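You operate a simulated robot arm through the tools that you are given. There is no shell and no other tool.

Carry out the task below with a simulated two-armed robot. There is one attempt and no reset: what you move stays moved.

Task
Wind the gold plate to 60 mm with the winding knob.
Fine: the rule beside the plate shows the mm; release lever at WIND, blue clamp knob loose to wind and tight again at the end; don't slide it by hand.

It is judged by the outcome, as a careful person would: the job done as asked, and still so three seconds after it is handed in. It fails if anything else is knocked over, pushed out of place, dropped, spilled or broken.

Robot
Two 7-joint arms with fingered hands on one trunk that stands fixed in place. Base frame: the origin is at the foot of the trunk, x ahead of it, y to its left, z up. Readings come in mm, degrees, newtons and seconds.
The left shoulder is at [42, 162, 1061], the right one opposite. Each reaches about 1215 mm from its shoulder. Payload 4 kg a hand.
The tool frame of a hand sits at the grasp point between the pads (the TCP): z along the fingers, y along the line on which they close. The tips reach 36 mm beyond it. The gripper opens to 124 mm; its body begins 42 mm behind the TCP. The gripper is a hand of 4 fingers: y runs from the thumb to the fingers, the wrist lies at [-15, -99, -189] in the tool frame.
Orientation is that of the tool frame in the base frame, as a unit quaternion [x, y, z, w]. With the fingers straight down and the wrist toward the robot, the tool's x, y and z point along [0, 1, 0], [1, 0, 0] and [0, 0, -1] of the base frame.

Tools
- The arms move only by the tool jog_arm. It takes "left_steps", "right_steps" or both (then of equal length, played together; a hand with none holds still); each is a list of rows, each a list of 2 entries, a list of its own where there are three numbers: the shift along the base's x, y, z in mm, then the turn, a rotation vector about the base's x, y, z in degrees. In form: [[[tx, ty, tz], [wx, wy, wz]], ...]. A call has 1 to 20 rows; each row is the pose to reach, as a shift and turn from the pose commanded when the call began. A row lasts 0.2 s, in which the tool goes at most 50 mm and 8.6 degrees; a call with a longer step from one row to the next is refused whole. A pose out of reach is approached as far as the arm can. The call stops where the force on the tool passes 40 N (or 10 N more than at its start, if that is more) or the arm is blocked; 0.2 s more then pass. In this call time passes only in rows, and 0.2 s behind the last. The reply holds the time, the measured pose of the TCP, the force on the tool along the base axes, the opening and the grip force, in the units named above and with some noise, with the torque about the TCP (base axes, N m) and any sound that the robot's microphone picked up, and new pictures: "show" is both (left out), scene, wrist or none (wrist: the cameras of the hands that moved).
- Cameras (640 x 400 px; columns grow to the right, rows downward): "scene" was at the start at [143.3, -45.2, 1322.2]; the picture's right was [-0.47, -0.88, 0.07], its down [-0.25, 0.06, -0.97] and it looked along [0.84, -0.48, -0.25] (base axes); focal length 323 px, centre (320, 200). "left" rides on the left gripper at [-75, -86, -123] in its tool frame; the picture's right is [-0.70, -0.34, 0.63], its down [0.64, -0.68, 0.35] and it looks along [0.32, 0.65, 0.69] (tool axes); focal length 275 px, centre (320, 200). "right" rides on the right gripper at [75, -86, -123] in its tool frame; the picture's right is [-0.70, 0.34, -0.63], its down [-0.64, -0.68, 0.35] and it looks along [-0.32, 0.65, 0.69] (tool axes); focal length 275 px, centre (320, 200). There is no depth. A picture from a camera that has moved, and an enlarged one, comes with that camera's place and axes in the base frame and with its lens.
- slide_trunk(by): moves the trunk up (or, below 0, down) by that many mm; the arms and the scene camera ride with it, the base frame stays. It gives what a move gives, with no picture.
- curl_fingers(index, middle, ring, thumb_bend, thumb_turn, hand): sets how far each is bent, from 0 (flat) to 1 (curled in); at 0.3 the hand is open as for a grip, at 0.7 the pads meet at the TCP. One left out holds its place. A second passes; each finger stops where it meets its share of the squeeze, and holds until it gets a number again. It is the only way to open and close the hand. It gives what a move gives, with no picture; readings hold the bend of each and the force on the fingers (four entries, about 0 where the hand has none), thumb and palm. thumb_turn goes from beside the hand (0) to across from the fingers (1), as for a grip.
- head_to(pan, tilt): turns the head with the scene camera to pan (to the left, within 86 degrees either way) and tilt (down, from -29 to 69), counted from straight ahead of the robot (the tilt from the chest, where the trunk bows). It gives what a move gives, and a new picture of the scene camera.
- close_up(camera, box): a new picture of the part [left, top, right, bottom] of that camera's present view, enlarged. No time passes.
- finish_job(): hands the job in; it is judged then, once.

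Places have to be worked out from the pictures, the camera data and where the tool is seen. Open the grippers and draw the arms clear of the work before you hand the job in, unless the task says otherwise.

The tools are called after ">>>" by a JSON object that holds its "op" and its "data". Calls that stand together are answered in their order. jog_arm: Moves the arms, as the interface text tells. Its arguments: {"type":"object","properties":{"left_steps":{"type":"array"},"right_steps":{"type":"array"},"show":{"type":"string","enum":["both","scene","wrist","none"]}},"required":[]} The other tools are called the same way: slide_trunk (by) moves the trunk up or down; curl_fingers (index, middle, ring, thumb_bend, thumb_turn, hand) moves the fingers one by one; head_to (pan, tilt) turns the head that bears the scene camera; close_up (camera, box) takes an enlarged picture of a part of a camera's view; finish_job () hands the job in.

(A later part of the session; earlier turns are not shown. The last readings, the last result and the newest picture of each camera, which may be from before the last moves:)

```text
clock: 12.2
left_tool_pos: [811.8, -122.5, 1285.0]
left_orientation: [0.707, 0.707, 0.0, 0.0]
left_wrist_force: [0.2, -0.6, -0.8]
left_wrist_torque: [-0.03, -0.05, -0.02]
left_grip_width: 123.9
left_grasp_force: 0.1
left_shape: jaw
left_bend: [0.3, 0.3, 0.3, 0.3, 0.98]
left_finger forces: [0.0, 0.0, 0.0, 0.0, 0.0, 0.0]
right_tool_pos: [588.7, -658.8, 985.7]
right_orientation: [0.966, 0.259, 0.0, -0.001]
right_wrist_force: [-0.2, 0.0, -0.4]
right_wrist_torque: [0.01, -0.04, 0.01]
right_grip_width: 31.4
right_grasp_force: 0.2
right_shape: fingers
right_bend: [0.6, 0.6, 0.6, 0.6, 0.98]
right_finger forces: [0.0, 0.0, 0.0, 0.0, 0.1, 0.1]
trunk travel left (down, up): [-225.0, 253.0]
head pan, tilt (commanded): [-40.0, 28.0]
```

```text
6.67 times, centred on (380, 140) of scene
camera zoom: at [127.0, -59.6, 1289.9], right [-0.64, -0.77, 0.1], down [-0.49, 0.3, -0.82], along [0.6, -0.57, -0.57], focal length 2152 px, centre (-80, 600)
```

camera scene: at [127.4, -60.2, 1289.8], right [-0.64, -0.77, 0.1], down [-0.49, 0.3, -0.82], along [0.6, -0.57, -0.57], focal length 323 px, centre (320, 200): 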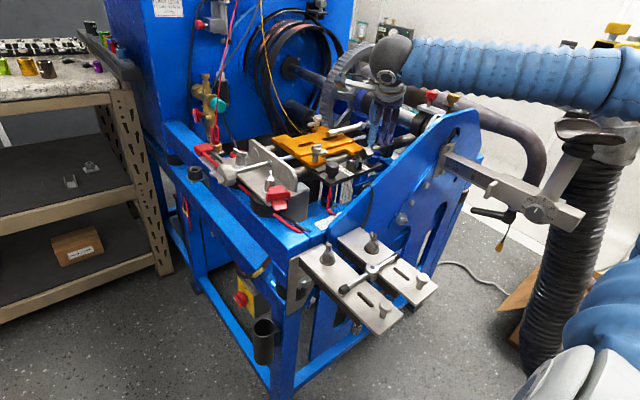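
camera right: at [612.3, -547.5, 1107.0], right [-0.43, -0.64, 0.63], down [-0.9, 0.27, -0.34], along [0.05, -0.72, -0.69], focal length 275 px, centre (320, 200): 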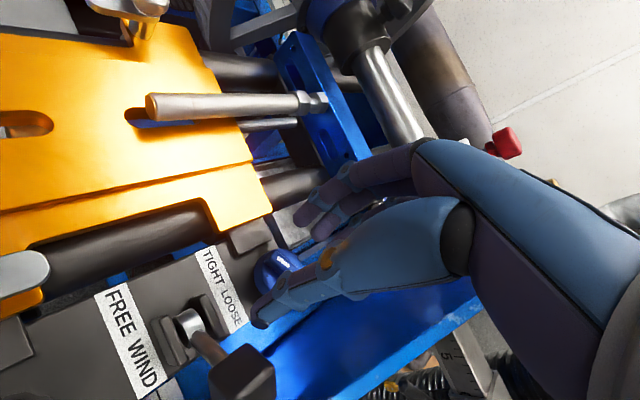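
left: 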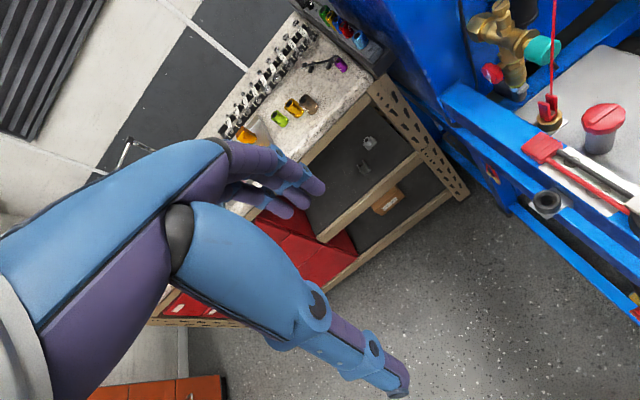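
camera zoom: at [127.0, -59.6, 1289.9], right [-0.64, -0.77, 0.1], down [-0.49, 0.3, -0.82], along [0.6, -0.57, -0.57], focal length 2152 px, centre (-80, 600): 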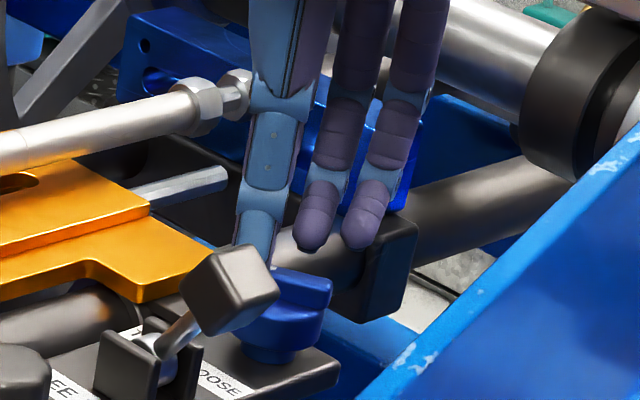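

Pads are now about ±16 mm from the centre line, and the thumb clears the lever handle. I descend in small steps to bring the tips beside the ridge.

>>> {"op": "jog_arm", "data": {"right_steps": [[[0, -1, -6], [0, 0, 0]], [[0, -2, -12], [0, 0, 0]], [[0, -2, -18], [0, 0, 0]]], "show": "none"}}

>>> {"op": "close_up", "data": {"camera": "right", "box": [160, 160, 400, 340]}}

>>> {"op": "close_up", "data": {"camera": "scene", "box": [340, 110, 420, 170]}}

```text
clock: 13.1
left_tool_pos: [812.8, -123.8, 1283.5]
left_orientation: [0.707, 0.707, 0.0, 0.0]
left_wrist_force: [-0.1, 0.3, 0.0]
left_wrist_torque: [0.03, 0.01, -0.03]
left_grip_width: 124.0
left_grasp_force: 0.0
left_shape: jaw
left_bend: [0.3, 0.3, 0.3, 0.3, 0.98]
left_finger forces: [0.0, 0.1, 0.0, 0.0, 0.1, 0.0]
right_tool_pos: [588.5, -659.2, 967.2]
right_orientation: [0.966, 0.259, 0.0, -0.001]
right_wrist_force: [-0.6, 0.2, -0.2]
right_wrist_torque: [-0.02, -0.01, 0.0]
right_grip_width: 31.2
right_grasp_force: 0.3
right_shape: fingers
right_bend: [0.6, 0.6, 0.6, 0.6, 0.98]
right_finger forces: [0.0, 0.0, 0.0, 0.0, 0.1, 0.0]
trunk travel left (down, up): [-225.0, 253.0]
head pan, tilt (commanded): [-40.0, 28.0]
```

```text
2.22 times, centred on (280, 250) of right
camera zoom: at [612.9, -549.4, 1089.4], right [-0.43, -0.64, 0.63], down [-0.9, 0.27, -0.34], along [0.05, -0.72, -0.69], focal length 612 px, centre (409, 89)
```

zoom: 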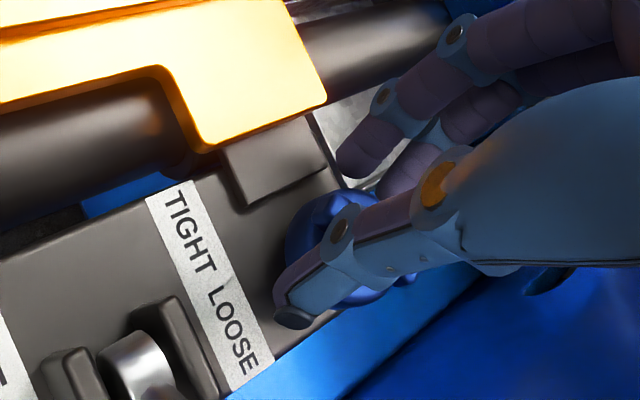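

```text
6.67 times, centred on (380, 140) of scene
camera zoom: at [127.2, -59.9, 1289.8], right [-0.64, -0.77, 0.1], down [-0.49, 0.3, -0.82], along [0.6, -0.57, -0.57], focal length 2152 px, centre (-80, 600)
```

zoom: 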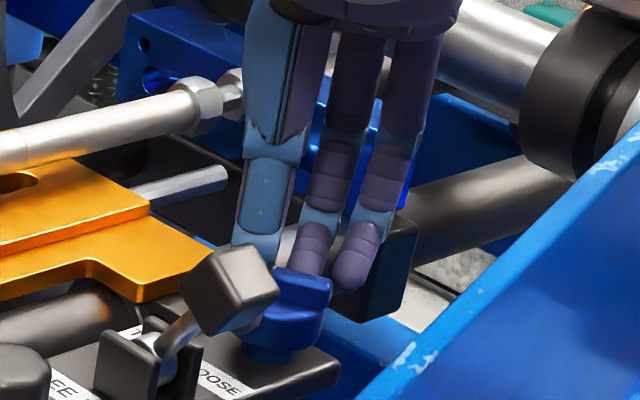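

No contact yet, tips at about z 931 beside the ridge. I close the hand to pinch the ridge.

>>> {"op": "curl_fingers", "data": {"hand": "right", "index": 0.75, "middle": 0.75, "ring": 0.75, "thumb_bend": 0.75}}

>>> {"op": "close_up", "data": {"camera": "right", "box": [160, 160, 400, 340]}}

>>> {"op": "close_up", "data": {"camera": "scene", "box": [340, 110, 420, 170]}}

```text
clock: 14.1
left_tool_pos: [813.8, -122.8, 1284.4]
left_orientation: [0.707, 0.707, -0.001, -0.001]
left_wrist_force: [-0.3, -0.3, -0.8]
left_wrist_torque: [0.01, -0.03, -0.02]
left_grip_width: 123.8
left_grasp_force: 0.1
left_shape: jaw
left_bend: [0.3, 0.3, 0.3, 0.3, 0.98]
left_finger forces: [0.0, 0.0, 0.1, 0.0, 0.0, 0.1]
right_tool_pos: [589.9, -661.9, 967.6]
right_orientation: [0.966, 0.259, 0.0, -0.001]
right_wrist_force: [11.9, -9.6, 8.8]
right_wrist_torque: [-0.26, -0.38, 0.42]
right_grip_width: 16.3
right_grasp_force: 25.0
right_shape: fingers
right_bend: [0.71, 0.63, 0.73, 0.66, 0.96]
right_finger forces: [11.7, 11.4, 11.4, 0.0, 15.9, 0.1]
trunk travel left (down, up): [-225.0, 253.0]
head pan, tilt (commanded): [-40.0, 28.0]
```

```text
2.22 times, centred on (280, 250) of right
camera zoom: at [613.3, -549.7, 1090.1], right [-0.43, -0.64, 0.63], down [-0.9, 0.27, -0.35], along [0.05, -0.72, -0.69], focal length 612 px, centre (409, 89)
```

zoom: 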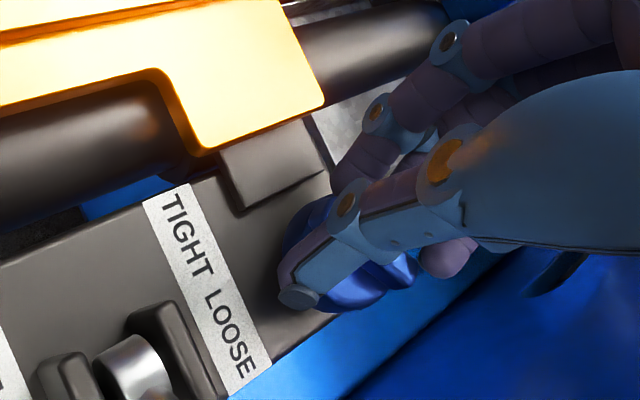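

```text
6.67 times, centred on (380, 140) of scene
camera zoom: at [127.5, -60.1, 1289.9], right [-0.64, -0.77, 0.1], down [-0.49, 0.3, -0.82], along [0.6, -0.57, -0.57], focal length 2152 px, centre (-80, 600)
```

zoom: 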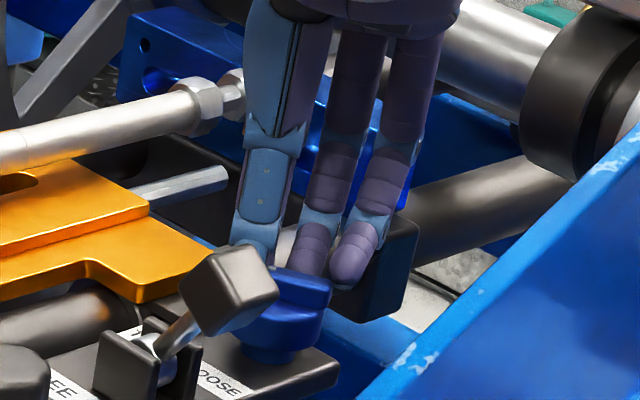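

The hand holds the ridge (11 N per finger, thumb 16 N). I turn about +z (counter-clockwise from above, from TIGHT toward LOOSE) in small steps.

>>> {"op": "jog_arm", "data": {"right_steps": [[[0, 0, 0], [0, 0, 6]], [[0, 0, 0], [0, 0, 12]], [[0, 0, 0], [0, 0, 18]], [[0, 0, 0], [0, 0, 24]], [[0, 0, 0], [0, 0, 30]]], "show": "none"}}

>>> {"op": "close_up", "data": {"camera": "right", "box": [160, 160, 400, 340]}}

>>> {"op": "close_up", "data": {"camera": "scene", "box": [340, 110, 420, 170]}}

```text
clock: 15.2
left_tool_pos: [813.7, -121.4, 1284.9]
left_orientation: [0.706, 0.708, 0.001, 0.0]
left_wrist_force: [0.0, 1.0, 0.5]
left_wrist_torque: [0.0, -0.04, 0.0]
left_grip_width: 123.7
left_grasp_force: 0.0
left_shape: jaw
left_bend: [0.3, 0.3, 0.3, 0.3, 0.98]
left_finger forces: [0.0, 0.0, 0.0, 0.1, 0.0, 0.1]
right_tool_pos: [589.3, -660.8, 967.0]
right_orientation: [0.865, 0.501, 0.0, -0.001]
right_wrist_force: [7.6, 1.8, 9.0]
right_wrist_torque: [0.1, -0.23, -0.03]
right_grip_width: 14.5
right_grasp_force: 20.6
right_shape: fingers
right_bend: [0.72, 0.63, 0.75, 0.67, 0.94]
right_finger forces: [11.5, 12.3, 0.1, 0.1, 17.8, 0.0]
trunk travel left (down, up): [-225.0, 253.0]
head pan, tilt (commanded): [-40.0, 28.0]
```

```text
2.22 times, centred on (280, 250) of right
camera zoom: at [554.1, -552.7, 1089.9], right [-0.05, -0.77, 0.63], down [-0.91, -0.22, -0.35], along [0.41, -0.6, -0.69], focal length 612 px, centre (409, 89)
```

zoom: 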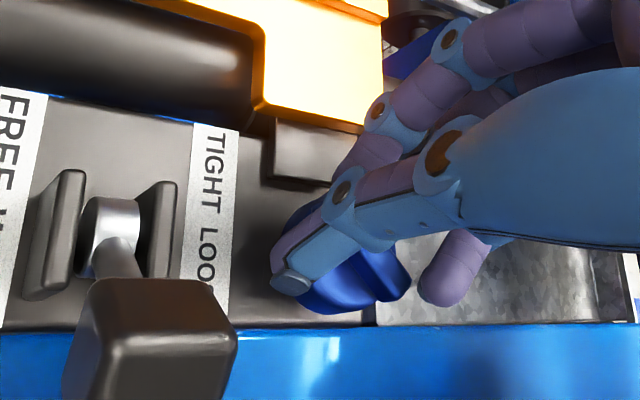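

```text
6.67 times, centred on (380, 140) of scene
camera zoom: at [127.1, -59.0, 1289.9], right [-0.64, -0.77, 0.1], down [-0.49, 0.3, -0.82], along [0.6, -0.57, -0.57], focal length 2152 px, centre (-80, 600)
```

zoom: 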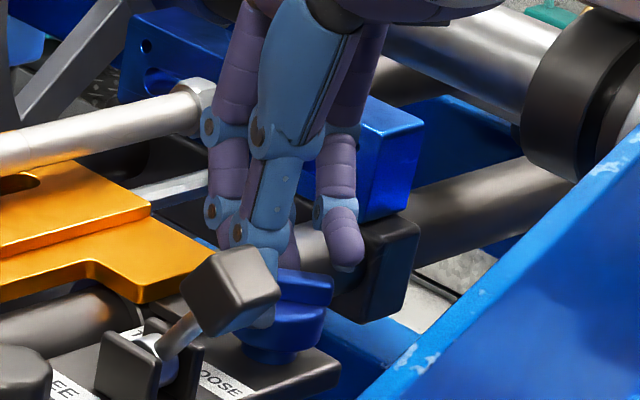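

The ridge keeps its place relative to the hand, so the knob is turning with it at small torque. I continue the turn.

>>> {"op": "jog_arm", "data": {"right_steps": [[[0, 0, 0], [0, 0, 7]], [[0, 0, 0], [0, 0, 14]], [[0, 0, 0], [0, 0, 21]], [[0, 0, 0], [0, 0, 28]], [[0, 0, 0], [0, 0, 35]], [[0, 0, 0], [0, 0, 42]]], "show": "none"}}

>>> {"op": "close_up", "data": {"camera": "right", "box": [160, 160, 400, 340]}}

>>> {"op": "close_up", "data": {"camera": "scene", "box": [340, 110, 420, 170]}}

```text
clock: 16.6
left_tool_pos: [814.3, -104.3, 1286.5]
left_orientation: [0.708, 0.707, -0.007, 0.005]
left_wrist_force: [-0.3, 0.1, -0.5]
left_wrist_torque: [0.02, 0.0, 0.01]
left_grip_width: 123.6
left_grasp_force: 0.1
left_shape: jaw
left_bend: [0.3, 0.3, 0.3, 0.3, 0.98]
left_finger forces: [0.0, 0.0, 0.0, 0.1, 0.0, 0.0]
right_tool_pos: [590.3, -647.5, 978.3]
right_orientation: [0.628, 0.778, -0.007, 0.004]
right_wrist_force: [0.2, -0.7, -0.3]
right_wrist_torque: [0.02, 0.01, 0.0]
right_grip_width: 0.0
right_grasp_force: 0.1
right_shape: fingers
right_bend: [0.74, 0.73, 0.75, 0.69, 0.97]
right_finger forces: [0.0, 0.1, 0.0, 0.1, 0.0, 0.0]
trunk travel left (down, up): [-225.0, 253.0]
head pan, tilt (commanded): [-40.0, 28.0]
```

```text
2.22 times, centred on (280, 250) of right
camera zoom: at [492.3, -589.8, 1099.4], right [0.48, -0.6, 0.64], down [-0.53, -0.78, -0.33], along [0.7, -0.18, -0.69], focal length 612 px, centre (409, 89)
```

zoom: 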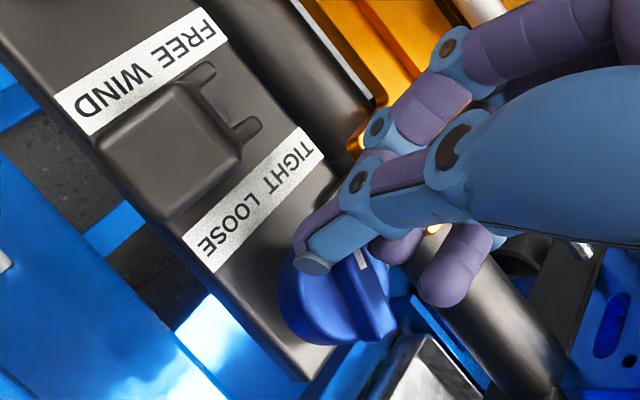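

```text
6.67 times, centred on (380, 140) of scene
camera zoom: at [129.6, -39.5, 1290.8], right [-0.63, -0.77, 0.11], down [-0.49, 0.29, -0.82], along [0.6, -0.57, -0.56], focal length 2152 px, centre (-80, 600)
```

zoom: 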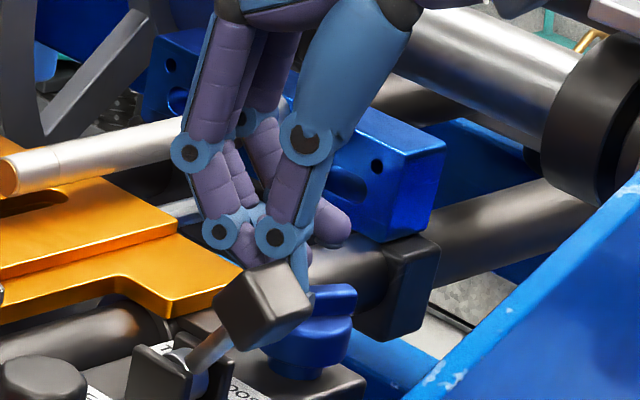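

The knob turned about 40° (mark now near 72°), then the grip slipped and the trunk swayed a little. I hold still a moment to let it settle and look again.

>>> {"op": "jog_arm", "data": {"right_steps": [[[0, 0, 3], [0, 0, 0]], [[0, 0, 3], [0, 0, 0]], [[0, 0, 3], [0, 0, 0]]], "show": "wrist"}}

>>> {"op": "close_up", "data": {"camera": "right", "box": [240, 220, 340, 300]}}

>>> {"op": "close_up", "data": {"camera": "scene", "box": [340, 110, 420, 170]}}

```text
clock: 17.4
left_tool_pos: [810.6, -102.4, 1288.3]
left_orientation: [0.707, 0.707, -0.005, 0.007]
left_wrist_force: [-0.8, -0.1, -0.4]
left_wrist_torque: [0.0, 0.0, 0.0]
left_grip_width: 123.8
left_grasp_force: 0.2
left_shape: jaw
left_bend: [0.3, 0.3, 0.3, 0.3, 0.98]
left_finger forces: [0.0, 0.1, 0.0, 0.1, 0.0, 0.1]
right_tool_pos: [588.7, -646.3, 983.7]
right_orientation: [0.629, 0.778, -0.006, 0.006]
right_wrist_force: [-0.1, -0.7, 0.4]
right_wrist_torque: [-0.01, 0.02, -0.02]
right_grip_width: 0.0
right_grasp_force: 0.0
right_shape: fingers
right_bend: [0.74, 0.73, 0.75, 0.69, 0.97]
right_finger forces: [0.0, 0.0, 0.0, 0.0, 0.1, 0.0]
trunk travel left (down, up): [-225.0, 253.0]
head pan, tilt (commanded): [-40.0, 28.0]
camera right: at [489.6, -588.5, 1105.4], right [0.47, -0.6, 0.65], down [-0.53, -0.78, -0.33], along [0.7, -0.18, -0.69], focal length 275 px, centre (320, 200)
```

right: 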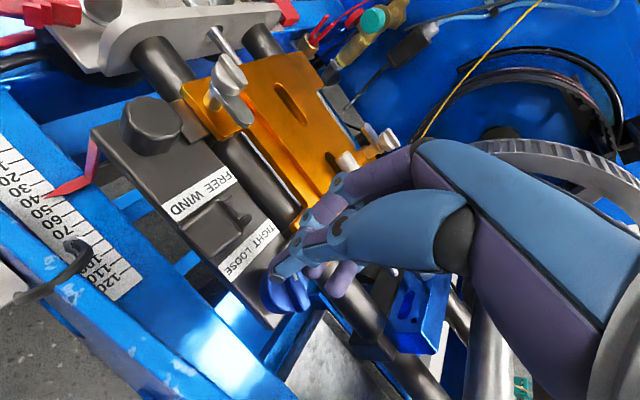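

```text
5.00 times, centred on (290, 260) of right
camera zoom: at [489.6, -588.5, 1105.4], right [0.47, -0.6, 0.65], down [-0.53, -0.78, -0.33], along [0.7, -0.18, -0.69], focal length 1376 px, centre (470, -100)
```

zoom: 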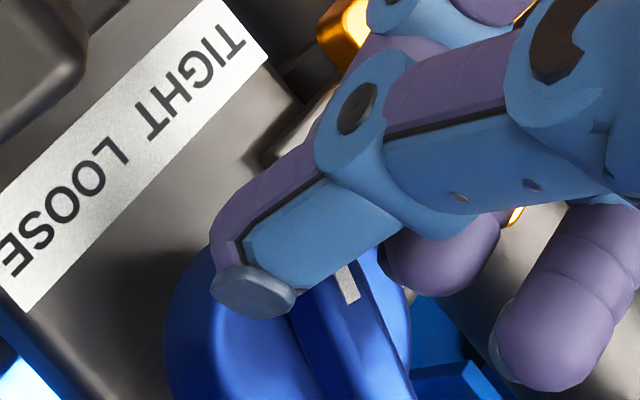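

```text
6.67 times, centred on (380, 140) of scene
camera zoom: at [124.0, -39.2, 1291.3], right [-0.64, -0.76, 0.11], down [-0.49, 0.29, -0.82], along [0.6, -0.58, -0.56], focal length 2152 px, centre (-80, 600)
```

zoom: 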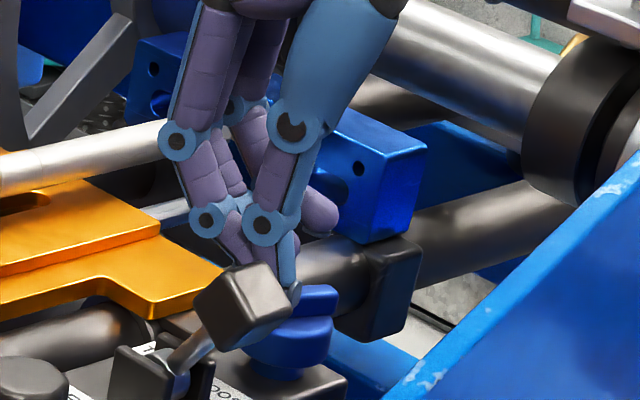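

The trunk still leans about 20 mm to the left, which may mean the right forearm is touching something. I check the full scene picture.

>>> {"op": "close_up", "data": {"camera": "scene", "box": [0, 0, 640, 400]}}

>>> {"op": "close_up", "data": {"camera": "scene", "box": [380, 0, 640, 180]}}

```text
1.00 times, centred on (320, 200) of scene (not enlarged: the box is as wide or as high as the picture)
camera zoom: at [124.0, -39.2, 1291.3], right [-0.64, -0.76, 0.11], down [-0.49, 0.29, -0.82], along [0.6, -0.58, -0.56], focal length 323 px, centre (320, 200)
```

zoom: 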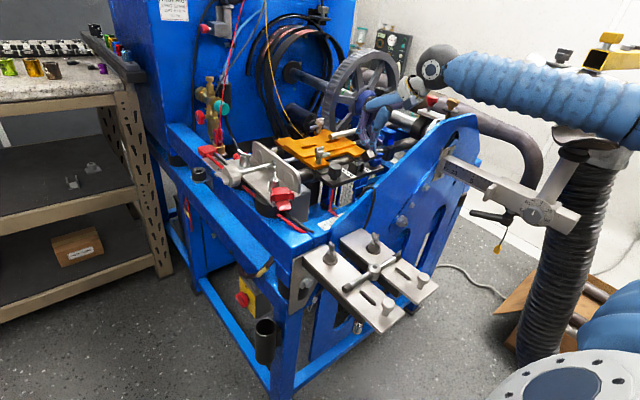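

```text
2.22 times, centred on (510, 90) of scene
camera zoom: at [124.0, -39.2, 1291.3], right [-0.64, -0.76, 0.11], down [-0.49, 0.29, -0.82], along [0.6, -0.58, -0.56], focal length 717 px, centre (-102, 444)
```

zoom: 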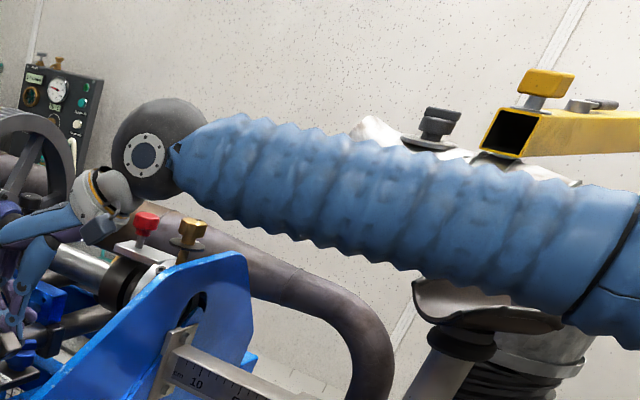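

The right forearm seems to lean against the silver hood at the right. I lift the hand off the knob and turn it back to relieve that contact.

>>> {"op": "jog_arm", "data": {"right_steps": [[[0, 5, 20], [0, 0, 0]], [[0, 10, 40], [0, 0, -7]], [[0, 15, 50], [0, 0, -14]], [[0, 20, 50], [0, 0, -21]], [[0, 20, 50], [0, 0, -28]], [[0, 20, 50], [0, 0, -35]], [[0, 20, 50], [0, 0, -42]]], "show": "scene"}}

>>> {"op": "close_up", "data": {"camera": "scene", "box": [380, 0, 640, 180]}}

>>> {"op": "close_up", "data": {"camera": "right", "box": [200, 180, 360, 300]}}

```text
clock: 19.1
left_tool_pos: [812.1, -123.5, 1285.1]
left_orientation: [0.707, 0.707, -0.001, -0.001]
left_wrist_force: [0.0, 0.8, -0.5]
left_wrist_torque: [0.0, -0.01, 0.03]
left_grip_width: 123.8
left_grasp_force: 0.0
left_shape: jaw
left_bend: [0.3, 0.3, 0.3, 0.3, 0.98]
left_finger forces: [0.1, 0.1, 0.0, 0.0, 0.1, 0.0]
right_tool_pos: [588.8, -642.5, 1019.4]
right_orientation: [0.867, 0.498, 0.0, 0.0]
right_wrist_force: [0.2, -0.1, 0.0]
right_wrist_torque: [0.0, 0.0, 0.01]
right_grip_width: 0.1
right_grasp_force: 0.0
right_shape: fingers
right_bend: [0.74, 0.73, 0.75, 0.69, 0.97]
right_finger forces: [0.0, 0.0, 0.0, 0.2, 0.0, 0.1]
trunk travel left (down, up): [-225.0, 253.0]
head pan, tilt (commanded): [-40.0, 28.0]
camera scene: at [127.2, -59.7, 1289.8], right [-0.64, -0.77, 0.1], down [-0.49, 0.3, -0.82], along [0.6, -0.57, -0.57], focal length 323 px, centre (320, 200)
```

scene: 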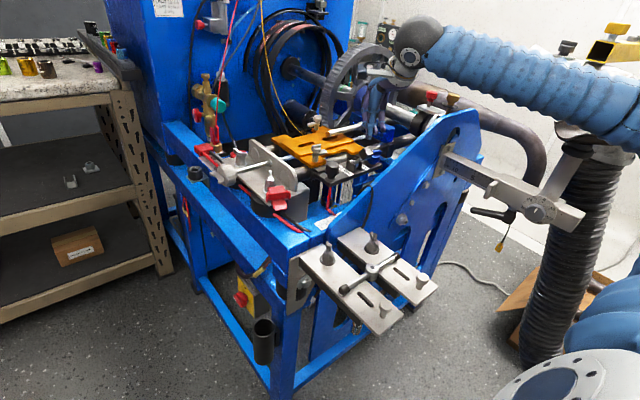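

```text
2.22 times, centred on (510, 90) of scene
camera zoom: at [127.2, -59.7, 1289.8], right [-0.64, -0.77, 0.1], down [-0.49, 0.3, -0.82], along [0.6, -0.57, -0.57], focal length 717 px, centre (-102, 444)
```

zoom: 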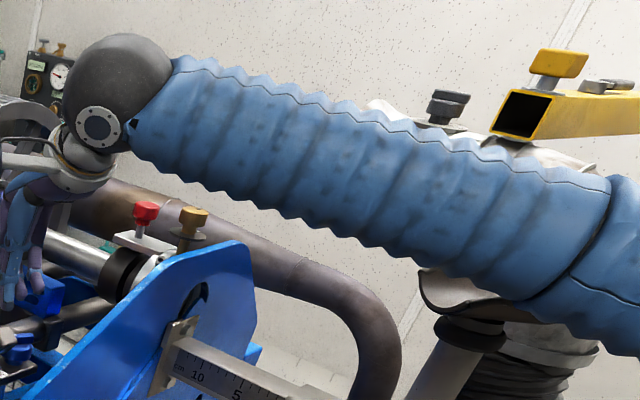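

```text
3.33 times, centred on (280, 240) of right
camera zoom: at [554.4, -533.4, 1142.3], right [-0.06, -0.77, 0.63], down [-0.91, -0.21, -0.35], along [0.4, -0.6, -0.69], focal length 918 px, centre (453, 67)
```

zoom: 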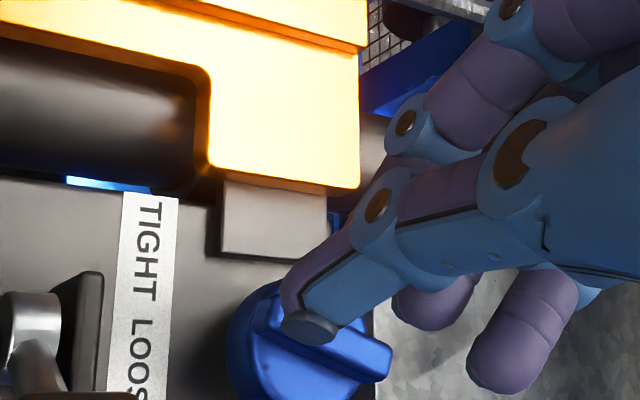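

Trunk is back to normal, so the forearm was indeed touching the hood when turned past about 0°. The mark is now near 70°. I'll push the ridge the rest of the way with the index fingertip alone instead; first I raise the hand and shape it to point.

>>> {"op": "jog_arm", "data": {"right_steps": [[[0, 15, 40], [0, 0, 0]], [[0, 30, 70], [0, 0, 0]]], "show": "none"}}

>>> {"op": "curl_fingers", "data": {"hand": "right", "index": 0.4, "middle": 1.0, "ring": 1.0, "thumb_bend": 0.1, "thumb_turn": 0.5}}

>>> {"op": "close_up", "data": {"camera": "right", "box": [120, 100, 440, 360]}}

>>> {"op": "close_up", "data": {"camera": "scene", "box": [330, 40, 450, 180]}}

```text
clock: 19.6
left_tool_pos: [812.6, -121.0, 1286.7]
left_orientation: [0.707, 0.707, 0.0, 0.0]
left_wrist_force: [0.2, 0.2, -0.2]
left_wrist_torque: [-0.02, 0.0, -0.01]
left_grip_width: 123.9
left_grasp_force: 0.1
left_shape: jaw
left_bend: [0.3, 0.3, 0.3, 0.3, 0.98]
left_finger forces: [0.0, 0.1, 0.0, 0.0, 0.0, 0.0]
right_tool_pos: [589.8, -609.4, 1090.7]
right_orientation: [0.866, 0.499, 0.0, 0.0]
right_wrist_force: [0.4, -0.4, 0.3]
right_wrist_torque: [0.0, 0.01, 0.0]
right_grip_width: 0.0
right_grasp_force: 0.2
right_shape: fingers
right_bend: [0.74, 0.73, 0.75, 0.69, 0.97]
right_finger forces: [0.0, 0.0, 0.0, 0.1, 0.0, 0.0]
trunk travel left (down, up): [-225.0, 253.0]
head pan, tilt (commanded): [-40.0, 28.0]
```

```text
clock: 20.6
left_tool_pos: [812.8, -122.3, 1283.8]
left_orientation: [0.707, 0.707, 0.0, 0.0]
left_wrist_force: [0.7, -0.1, -0.1]
left_wrist_torque: [-0.02, 0.0, 0.0]
left_grip_width: 123.5
left_grasp_force: 0.0
left_shape: jaw
left_bend: [0.3, 0.3, 0.3, 0.3, 0.98]
left_finger forces: [0.0, 0.0, 0.0, 0.0, 0.0, 0.0]
right_tool_pos: [588.7, -611.4, 1089.7]
right_orientation: [0.866, 0.5, 0.0, -0.001]
right_wrist_force: [0.0, -1.0, 0.7]
right_wrist_torque: [0.0, 0.01, 0.05]
right_grip_width: 123.5
right_grasp_force: 0.1
right_shape: fingers
right_bend: [0.4, 1.0, 1.0, 0.1, 0.48]
right_finger forces: [0.0, 0.0, 0.1, 0.0, 0.0, 0.0]
trunk travel left (down, up): [-225.0, 253.0]
head pan, tilt (commanded): [-40.0, 28.0]
```

```text
1.54 times, centred on (280, 230) of right
camera zoom: at [554.7, -502.9, 1211.7], right [-0.06, -0.77, 0.63], down [-0.91, -0.22, -0.34], along [0.4, -0.6, -0.69], focal length 424 px, centre (382, 154)
```

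zoom: 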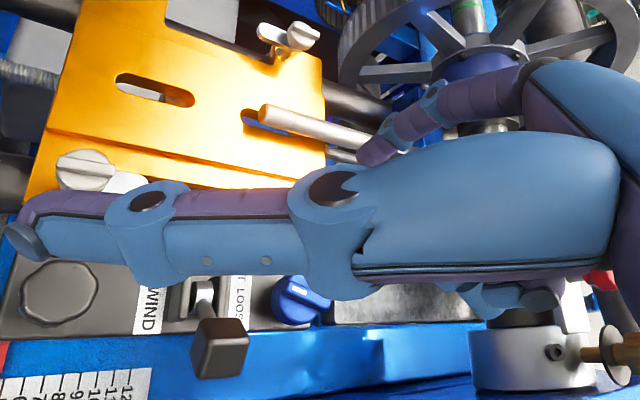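

```text
2.86 times, centred on (390, 110) of scene
camera zoom: at [127.1, -59.7, 1289.9], right [-0.64, -0.77, 0.1], down [-0.49, 0.3, -0.82], along [0.6, -0.57, -0.57], focal length 922 px, centre (120, 457)
```

zoom: 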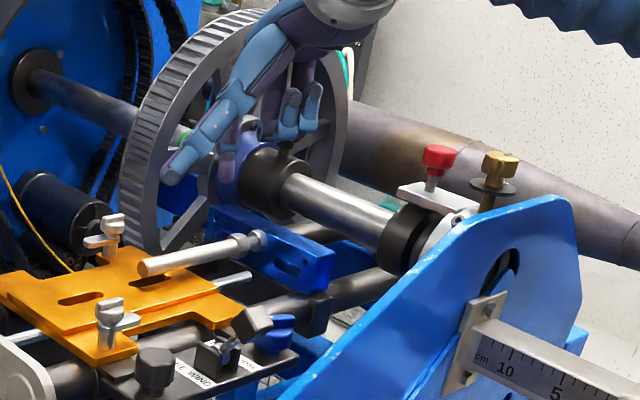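

The thumb blocks the view when stretched, so I bring it back into grip posture and leave only index and thumb hanging; then I check the index tip in the wrist view.

>>> {"op": "curl_fingers", "data": {"hand": "right", "index": 0.5, "middle": 1.0, "ring": 1.0, "thumb_bend": 0.45, "thumb_turn": 0.98}}

>>> {"op": "jog_arm", "data": {"right_steps": [[[-10, -15, -40], [0, 0, 0]], [[-18, -30, -75], [0, 0, 0]]], "show": "wrist"}}

>>> {"op": "close_up", "data": {"camera": "right", "box": [180, 140, 420, 320]}}

>>> {"op": "close_up", "data": {"camera": "scene", "box": [330, 80, 430, 180]}}

```text
clock: 21.6
left_tool_pos: [813.5, -122.9, 1285.5]
left_orientation: [0.707, 0.707, 0.001, 0.0]
left_wrist_force: [0.2, -0.2, 0.3]
left_wrist_torque: [-0.02, 0.0, 0.0]
left_grip_width: 123.9
left_grasp_force: 0.1
left_shape: jaw
left_bend: [0.3, 0.3, 0.3, 0.3, 0.98]
left_finger forces: [0.1, 0.1, 0.0, 0.1, 0.1, 0.0]
right_tool_pos: [588.7, -610.2, 1088.5]
right_orientation: [0.866, 0.5, -0.002, -0.001]
right_wrist_force: [-0.5, -0.6, 0.0]
right_wrist_torque: [0.04, -0.02, 0.0]
right_grip_width: 70.3
right_grasp_force: 0.1
right_shape: fingers
right_bend: [0.5, 1.0, 1.0, 0.45, 0.97]
right_finger forces: [0.0, 0.1, 0.0, 0.1, 0.0, 0.1]
trunk travel left (down, up): [-225.0, 253.0]
head pan, tilt (commanded): [-40.0, 28.0]
```

```text
clock: 22.2
left_tool_pos: [810.7, -117.5, 1288.6]
left_orientation: [0.707, 0.708, 0.0, 0.002]
left_wrist_force: [-1.1, 1.6, 0.3]
left_wrist_torque: [-0.04, -0.02, 0.0]
left_grip_width: 123.9
left_grasp_force: 0.1
left_shape: jaw
left_bend: [0.3, 0.3, 0.3, 0.3, 0.98]
left_finger forces: [0.1, 0.0, 0.0, 0.0, 0.1, 0.1]
right_tool_pos: [569.1, -637.5, 1018.6]
right_orientation: [0.866, 0.501, 0.001, 0.002]
right_wrist_force: [0.0, 0.1, -0.2]
right_wrist_torque: [-0.01, -0.05, -0.03]
right_grip_width: 70.3
right_grasp_force: 0.0
right_shape: fingers
right_bend: [0.5, 1.0, 1.0, 0.45, 0.97]
right_finger forces: [0.0, 0.0, 0.1, 0.0, 0.0, 0.1]
trunk travel left (down, up): [-225.0, 253.0]
head pan, tilt (commanded): [-40.0, 28.0]
camera right: at [534.0, -528.7, 1140.9], right [-0.06, -0.77, 0.64], down [-0.91, -0.22, -0.35], along [0.41, -0.6, -0.69], focal length 275 px, centre (320, 200)
```

right: 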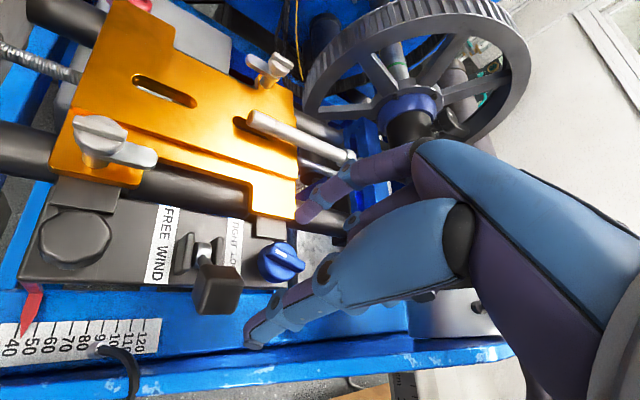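

```text
2.22 times, centred on (300, 230) of right
camera zoom: at [534.0, -528.7, 1140.9], right [-0.06, -0.77, 0.64], down [-0.91, -0.22, -0.35], along [0.41, -0.6, -0.69], focal length 612 px, centre (364, 133)
```

zoom: 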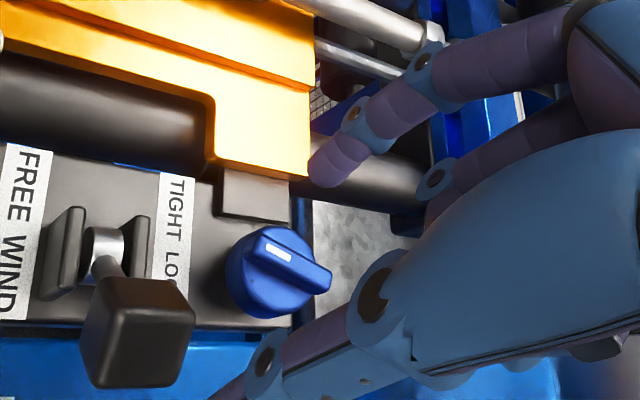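

```text
4.00 times, centred on (380, 130) of scene
camera zoom: at [124.4, -56.5, 1290.8], right [-0.63, -0.77, 0.1], down [-0.49, 0.3, -0.82], along [0.6, -0.57, -0.56], focal length 1291 px, centre (80, 480)
```

zoom: 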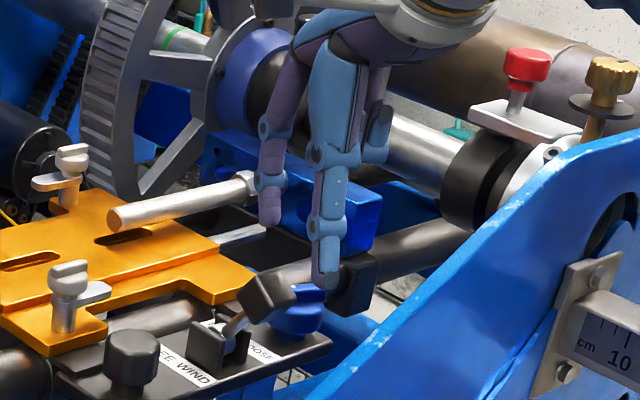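

The index tip sits at about tool offset (10, 37, 36), and the ridge is at [586, -662] pointing 65-70°. I lower the index tip to the far side of the ridge's mark end.

>>> {"op": "jog_arm", "data": {"right_steps": [[[3, -9, -20], [0, 0, 0]], [[3, -9, -40], [0, 0, 0]], [[3, -9, -46], [0, 0, 0]]], "show": "none"}}

>>> {"op": "close_up", "data": {"camera": "right", "box": [180, 140, 420, 320]}}

>>> {"op": "close_up", "data": {"camera": "scene", "box": [340, 110, 420, 170]}}

```text
clock: 23.1
left_tool_pos: [812.5, -121.7, 1283.8]
left_orientation: [0.707, 0.707, -0.001, 0.0]
left_wrist_force: [-1.1, -0.2, 1.1]
left_wrist_torque: [0.0, 0.0, 0.0]
left_grip_width: 123.6
left_grasp_force: 0.0
left_shape: jaw
left_bend: [0.3, 0.3, 0.3, 0.3, 0.98]
left_finger forces: [0.0, 0.0, 0.0, 0.0, 0.0, 0.1]
right_tool_pos: [573.7, -649.4, 969.3]
right_orientation: [0.866, 0.499, 0.0, -0.001]
right_wrist_force: [-0.2, -0.1, 0.8]
right_wrist_torque: [0.03, 0.02, 0.01]
right_grip_width: 70.3
right_grasp_force: 0.0
right_shape: fingers
right_bend: [0.5, 1.0, 1.0, 0.45, 0.97]
right_finger forces: [0.0, 0.0, 0.0, 0.0, 0.0, 0.0]
trunk travel left (down, up): [-225.0, 253.0]
head pan, tilt (commanded): [-40.0, 28.0]
```

```text
2.22 times, centred on (300, 230) of right
camera zoom: at [538.4, -541.6, 1091.5], right [-0.06, -0.77, 0.63], down [-0.91, -0.22, -0.34], along [0.4, -0.6, -0.69], focal length 612 px, centre (364, 133)
```

zoom: 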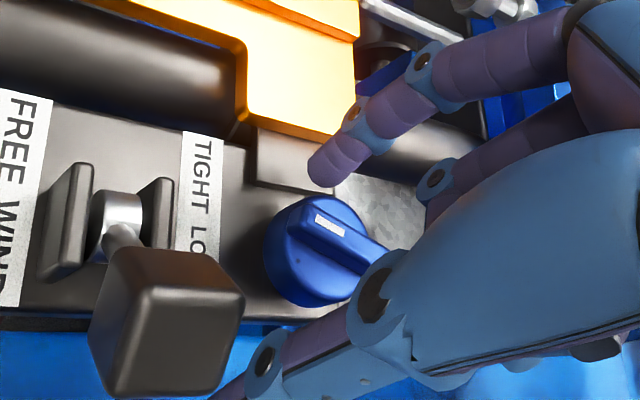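

```text
6.67 times, centred on (380, 140) of scene
camera zoom: at [127.0, -59.7, 1289.9], right [-0.64, -0.77, 0.1], down [-0.49, 0.3, -0.82], along [0.6, -0.57, -0.57], focal length 2152 px, centre (-80, 600)
```

zoom: 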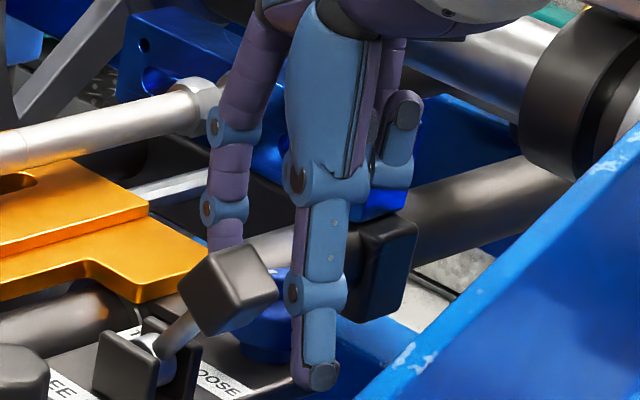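

The index tip hangs about 21 mm beyond the ridge centre at ridge height. I push it in a small arc round the knob axis, carrying the mark end toward LOOSE, and check midway.

>>> {"op": "jog_arm", "data": {"right_steps": [[[0, 5, -4], [0, 0, 0]], [[-4, 8, -4], [0, 0, 0]], [[-8, 12, -4], [0, 0, 0]], [[-12, 15, -4], [0, 0, 0]], [[-17, 17, -4], [0, 0, 0]]], "show": "none"}}

>>> {"op": "close_up", "data": {"camera": "right", "box": [180, 140, 420, 320]}}

>>> {"op": "close_up", "data": {"camera": "scene", "box": [340, 110, 420, 170]}}

```text
clock: 24.2
left_tool_pos: [812.3, -122.3, 1283.9]
left_orientation: [0.707, 0.708, 0.0, 0.0]
left_wrist_force: [-0.6, -0.5, -0.7]
left_wrist_torque: [-0.01, -0.01, 0.02]
left_grip_width: 123.8
left_grasp_force: 0.1
left_shape: jaw
left_bend: [0.3, 0.3, 0.3, 0.3, 0.98]
left_finger forces: [0.0, 0.1, 0.0, 0.0, 0.0, 0.0]
right_tool_pos: [556.8, -633.1, 965.3]
right_orientation: [0.866, 0.5, 0.0, 0.0]
right_wrist_force: [2.4, 0.5, -0.5]
right_wrist_torque: [0.03, -0.1, 0.01]
right_grip_width: 73.6
right_grasp_force: 1.4
right_shape: fingers
right_bend: [0.48, 1.0, 1.0, 0.45, 0.97]
right_finger forces: [2.4, 0.0, 0.1, 0.0, 0.1, 0.0]
trunk travel left (down, up): [-225.0, 253.0]
head pan, tilt (commanded): [-40.0, 28.0]
```

```text
2.22 times, centred on (300, 230) of right
camera zoom: at [521.9, -525.1, 1088.1], right [-0.06, -0.77, 0.63], down [-0.91, -0.22, -0.34], along [0.4, -0.6, -0.69], focal length 612 px, centre (364, 133)
```

zoom: 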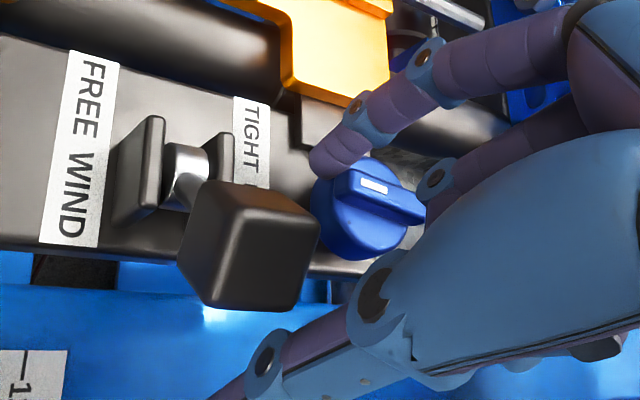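

```text
6.67 times, centred on (380, 140) of scene
camera zoom: at [127.1, -59.4, 1289.9], right [-0.64, -0.77, 0.1], down [-0.49, 0.3, -0.82], along [0.6, -0.57, -0.57], focal length 2152 px, centre (-80, 600)
```

zoom: 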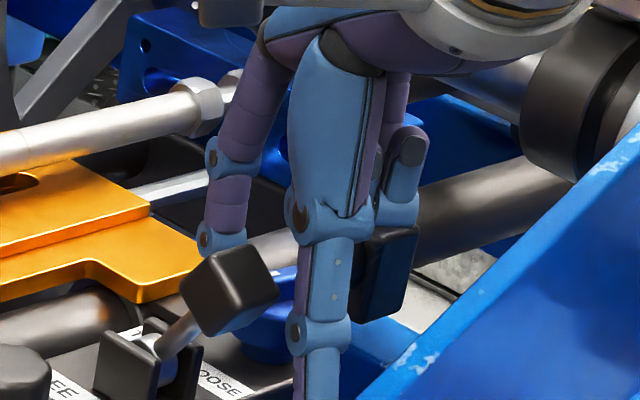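

The mark end has moved to about 79°, but the tip is at the very end of the ridge. I back off, move it inward about 6 mm and continue the arc at a smaller radius.

>>> {"op": "jog_arm", "data": {"right_steps": [[[5, -2, 0], [0, 0, 0]], [[4, -8, 0], [0, 0, 0]], [[-1, -5, 0], [0, 0, 0]], [[-5, -3, 0], [0, 0, 0]], [[-9, -1.5, 0], [0, 0, 0]], [[-14, -1, 0], [0, 0, 0]]], "show": "none"}}

>>> {"op": "close_up", "data": {"camera": "right", "box": [240, 140, 400, 260]}}

```text
clock: 25.6
left_tool_pos: [812.9, -120.6, 1284.7]
left_orientation: [0.707, 0.708, 0.0, 0.0]
left_wrist_force: [0.7, -0.1, -0.4]
left_wrist_torque: [-0.04, 0.01, -0.04]
left_grip_width: 123.8
left_grasp_force: 0.1
left_shape: jaw
left_bend: [0.3, 0.3, 0.3, 0.3, 0.98]
left_finger forces: [0.1, 0.0, 0.0, 0.0, 0.0, 0.0]
right_tool_pos: [544.8, -634.4, 965.7]
right_orientation: [0.866, 0.499, 0.0, 0.0]
right_wrist_force: [14.2, 9.0, 3.7]
right_wrist_torque: [0.38, -0.48, 0.29]
right_grip_width: 57.9
right_grasp_force: 9.8
right_shape: fingers
right_bend: [0.49, 1.0, 1.0, 0.48, 0.96]
right_finger forces: [10.2, 0.1, 0.0, 0.1, 10.3, 0.0]
trunk travel left (down, up): [-225.0, 253.0]
head pan, tilt (commanded): [-40.0, 28.0]
```

```text
3.33 times, centred on (320, 200) of right
camera zoom: at [508.5, -525.2, 1088.6], right [-0.06, -0.77, 0.63], down [-0.91, -0.22, -0.35], along [0.4, -0.6, -0.69], focal length 918 px, centre (320, 200)
```

zoom: 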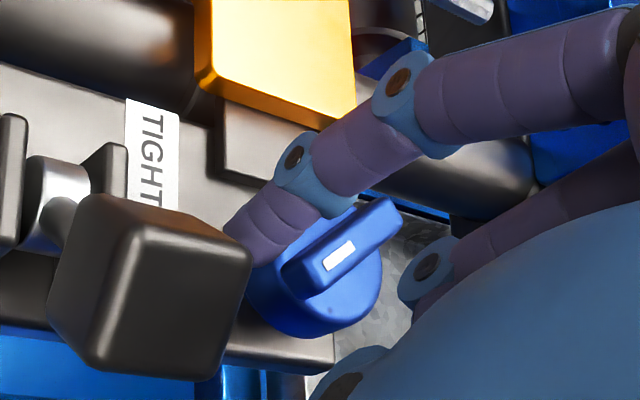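

The mark has come round to about 123°, but the thumb reads 10 N, probably against the blue front plate. I check the scene view before moving on.

>>> {"op": "close_up", "data": {"camera": "scene", "box": [330, 100, 450, 190]}}

>>> {"op": "close_up", "data": {"camera": "right", "box": [160, 200, 400, 380]}}

```text
4.44 times, centred on (390, 145) of scene
camera zoom: at [127.9, -58.5, 1289.9], right [-0.64, -0.77, 0.1], down [-0.49, 0.3, -0.82], along [0.6, -0.57, -0.57], focal length 1434 px, centre (9, 444)
```

zoom: 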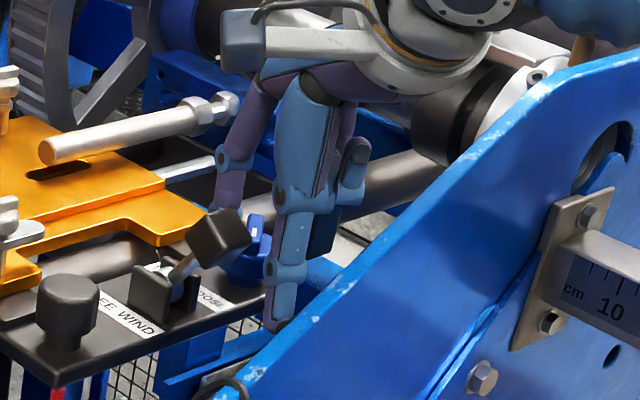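

```text
2.22 times, centred on (280, 290) of right
camera zoom: at [508.5, -525.2, 1088.6], right [-0.06, -0.77, 0.63], down [-0.91, -0.22, -0.35], along [0.4, -0.6, -0.69], focal length 612 px, centre (409, 0)
```

zoom: 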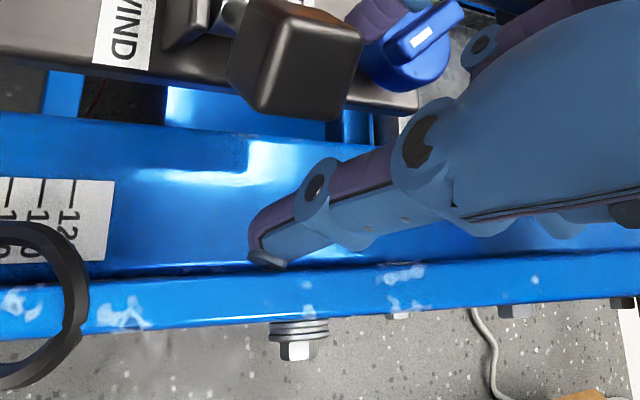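

The thumb tip rests against the inside of the blue plate's edge, so I curl the thumb in.

>>> {"op": "curl_fingers", "data": {"hand": "right", "thumb_bend": 0.66}}

>>> {"op": "close_up", "data": {"camera": "right", "box": [200, 140, 400, 290]}}

```text
clock: 26.6
left_tool_pos: [813.6, -122.4, 1284.0]
left_orientation: [0.707, 0.707, 0.0, -0.001]
left_wrist_force: [0.7, -0.1, 0.1]
left_wrist_torque: [0.04, 0.0, -0.03]
left_grip_width: 123.9
left_grasp_force: 0.0
left_shape: jaw
left_bend: [0.3, 0.3, 0.3, 0.3, 0.98]
left_finger forces: [0.0, 0.1, 0.1, 0.1, 0.1, 0.1]
right_tool_pos: [542.1, -634.7, 965.7]
right_orientation: [0.866, 0.499, 0.0, -0.001]
right_wrist_force: [5.3, 13.1, -0.7]
right_wrist_torque: [0.46, -0.13, 0.62]
right_grip_width: 38.6
right_grasp_force: 6.8
right_shape: fingers
right_bend: [0.5, 1.0, 1.0, 0.66, 1.0]
right_finger forces: [13.2, 0.0, 0.0, 0.0, 0.0, 0.0]
trunk travel left (down, up): [-225.0, 253.0]
head pan, tilt (commanded): [-40.0, 28.0]
```

```text
2.67 times, centred on (300, 215) of right
camera zoom: at [507.8, -525.6, 1088.2], right [-0.06, -0.77, 0.63], down [-0.91, -0.22, -0.34], along [0.4, -0.6, -0.69], focal length 734 px, centre (373, 160)
```

zoom: 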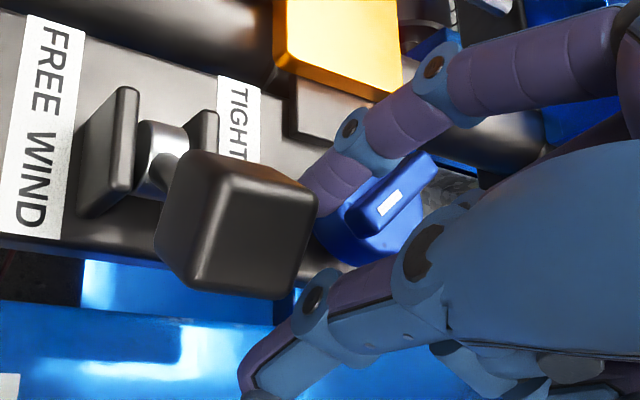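

The mark is now about 128° with 13 N on the index tip. I push a little further along the arc to see whether this is the end stop.

>>> {"op": "jog_arm", "data": {"right_steps": [[[-3, -1, 0], [0, 0, 0]], [[-6, -2, 0], [0, 0, 0]], [[-9, -4, 0], [0, 0, 0]]], "show": "none"}}

>>> {"op": "close_up", "data": {"camera": "right", "box": [240, 120, 400, 240]}}

>>> {"op": "close_up", "data": {"camera": "scene", "box": [330, 100, 450, 190]}}

```text
clock: 27.4
left_tool_pos: [813.2, -119.8, 1283.7]
left_orientation: [0.707, 0.707, -0.002, -0.001]
left_wrist_force: [-0.1, 0.1, 0.0]
left_wrist_torque: [0.03, -0.01, 0.0]
left_grip_width: 123.9
left_grasp_force: 0.0
left_shape: jaw
left_bend: [0.3, 0.3, 0.3, 0.3, 0.98]
left_finger forces: [0.0, 0.0, 0.0, 0.0, 0.0, 0.0]
right_tool_pos: [534.6, -636.1, 965.1]
right_orientation: [0.866, 0.501, 0.0, -0.001]
right_wrist_force: [6.4, 20.5, 1.0]
right_wrist_torque: [0.66, -0.18, 1.04]
right_grip_width: 40.2
right_grasp_force: 9.9
right_shape: fingers
right_bend: [0.49, 1.0, 1.0, 0.66, 1.0]
right_finger forces: [20.2, 0.2, 0.0, 0.0, 0.0, 0.0]
trunk travel left (down, up): [-225.0, 253.0]
head pan, tilt (commanded): [-40.0, 28.0]
```

```text
3.33 times, centred on (320, 180) of right
camera zoom: at [499.7, -528.0, 1088.2], right [-0.05, -0.77, 0.63], down [-0.91, -0.22, -0.34], along [0.4, -0.6, -0.69], focal length 918 px, centre (320, 267)
```

zoom: 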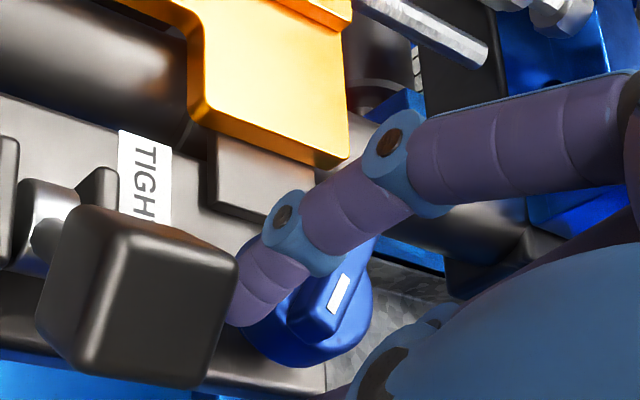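

```text
4.44 times, centred on (390, 145) of scene
camera zoom: at [127.6, -58.0, 1289.9], right [-0.64, -0.77, 0.1], down [-0.49, 0.3, -0.82], along [0.6, -0.57, -0.57], focal length 1434 px, centre (9, 444)
```

zoom: 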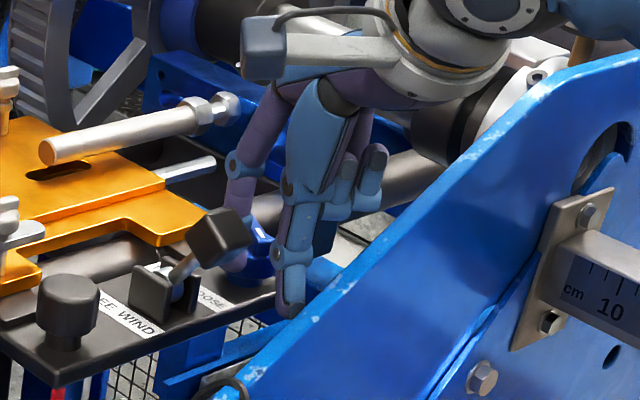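

The mark is now about 141°, well past LOOSE, and the resistance has risen to 20 N, so I take it as the loose end. I back the finger off and lift clear.

>>> {"op": "jog_arm", "data": {"right_steps": [[[5, 4, 0], [0, 0, 0]], [[8, 6, 15], [0, 0, 0]], [[8, 6, 50], [0, 0, 0]], [[8, 10, 90], [0, 0, 0]]], "show": "none"}}

>>> {"op": "close_up", "data": {"camera": "right", "box": [140, 140, 400, 320]}}

>>> {"op": "close_up", "data": {"camera": "scene", "box": [340, 110, 420, 170]}}

```text
clock: 28.4
left_tool_pos: [812.2, -121.9, 1285.1]
left_orientation: [0.707, 0.707, 0.0, 0.001]
left_wrist_force: [-0.1, -0.2, 0.7]
left_wrist_torque: [-0.03, -0.04, 0.01]
left_grip_width: 123.8
left_grasp_force: 0.0
left_shape: jaw
left_bend: [0.3, 0.3, 0.3, 0.3, 0.98]
left_finger forces: [0.0, 0.0, 0.1, 0.1, 0.0, 0.0]
right_tool_pos: [540.8, -629.2, 1054.8]
right_orientation: [0.866, 0.5, 0.001, -0.001]
right_wrist_force: [0.8, -0.6, 0.0]
right_wrist_torque: [0.02, 0.01, -0.03]
right_grip_width: 38.0
right_grasp_force: 0.1
right_shape: fingers
right_bend: [0.5, 1.0, 1.0, 0.66, 1.0]
right_finger forces: [0.1, 0.1, 0.0, 0.0, 0.0, 0.0]
trunk travel left (down, up): [-225.0, 253.0]
head pan, tilt (commanded): [-40.0, 28.0]
```

```text
2.22 times, centred on (270, 230) of right
camera zoom: at [505.6, -520.7, 1177.5], right [-0.06, -0.77, 0.63], down [-0.91, -0.22, -0.35], along [0.4, -0.6, -0.69], focal length 612 px, centre (431, 133)
```

zoom: 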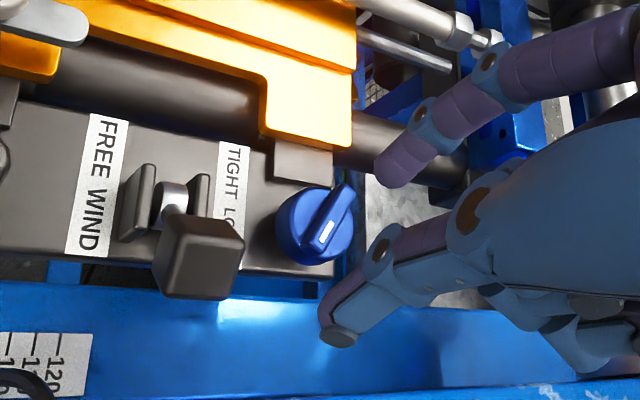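

```text
6.67 times, centred on (380, 140) of scene
camera zoom: at [126.7, -59.7, 1290.0], right [-0.64, -0.77, 0.1], down [-0.49, 0.3, -0.82], along [0.6, -0.57, -0.57], focal length 2152 px, centre (-80, 600)
```

zoom: 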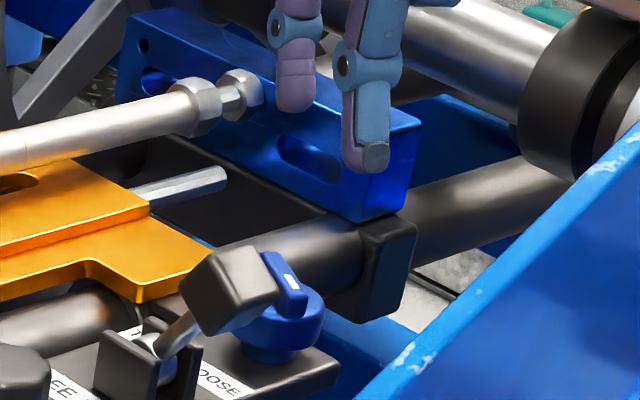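

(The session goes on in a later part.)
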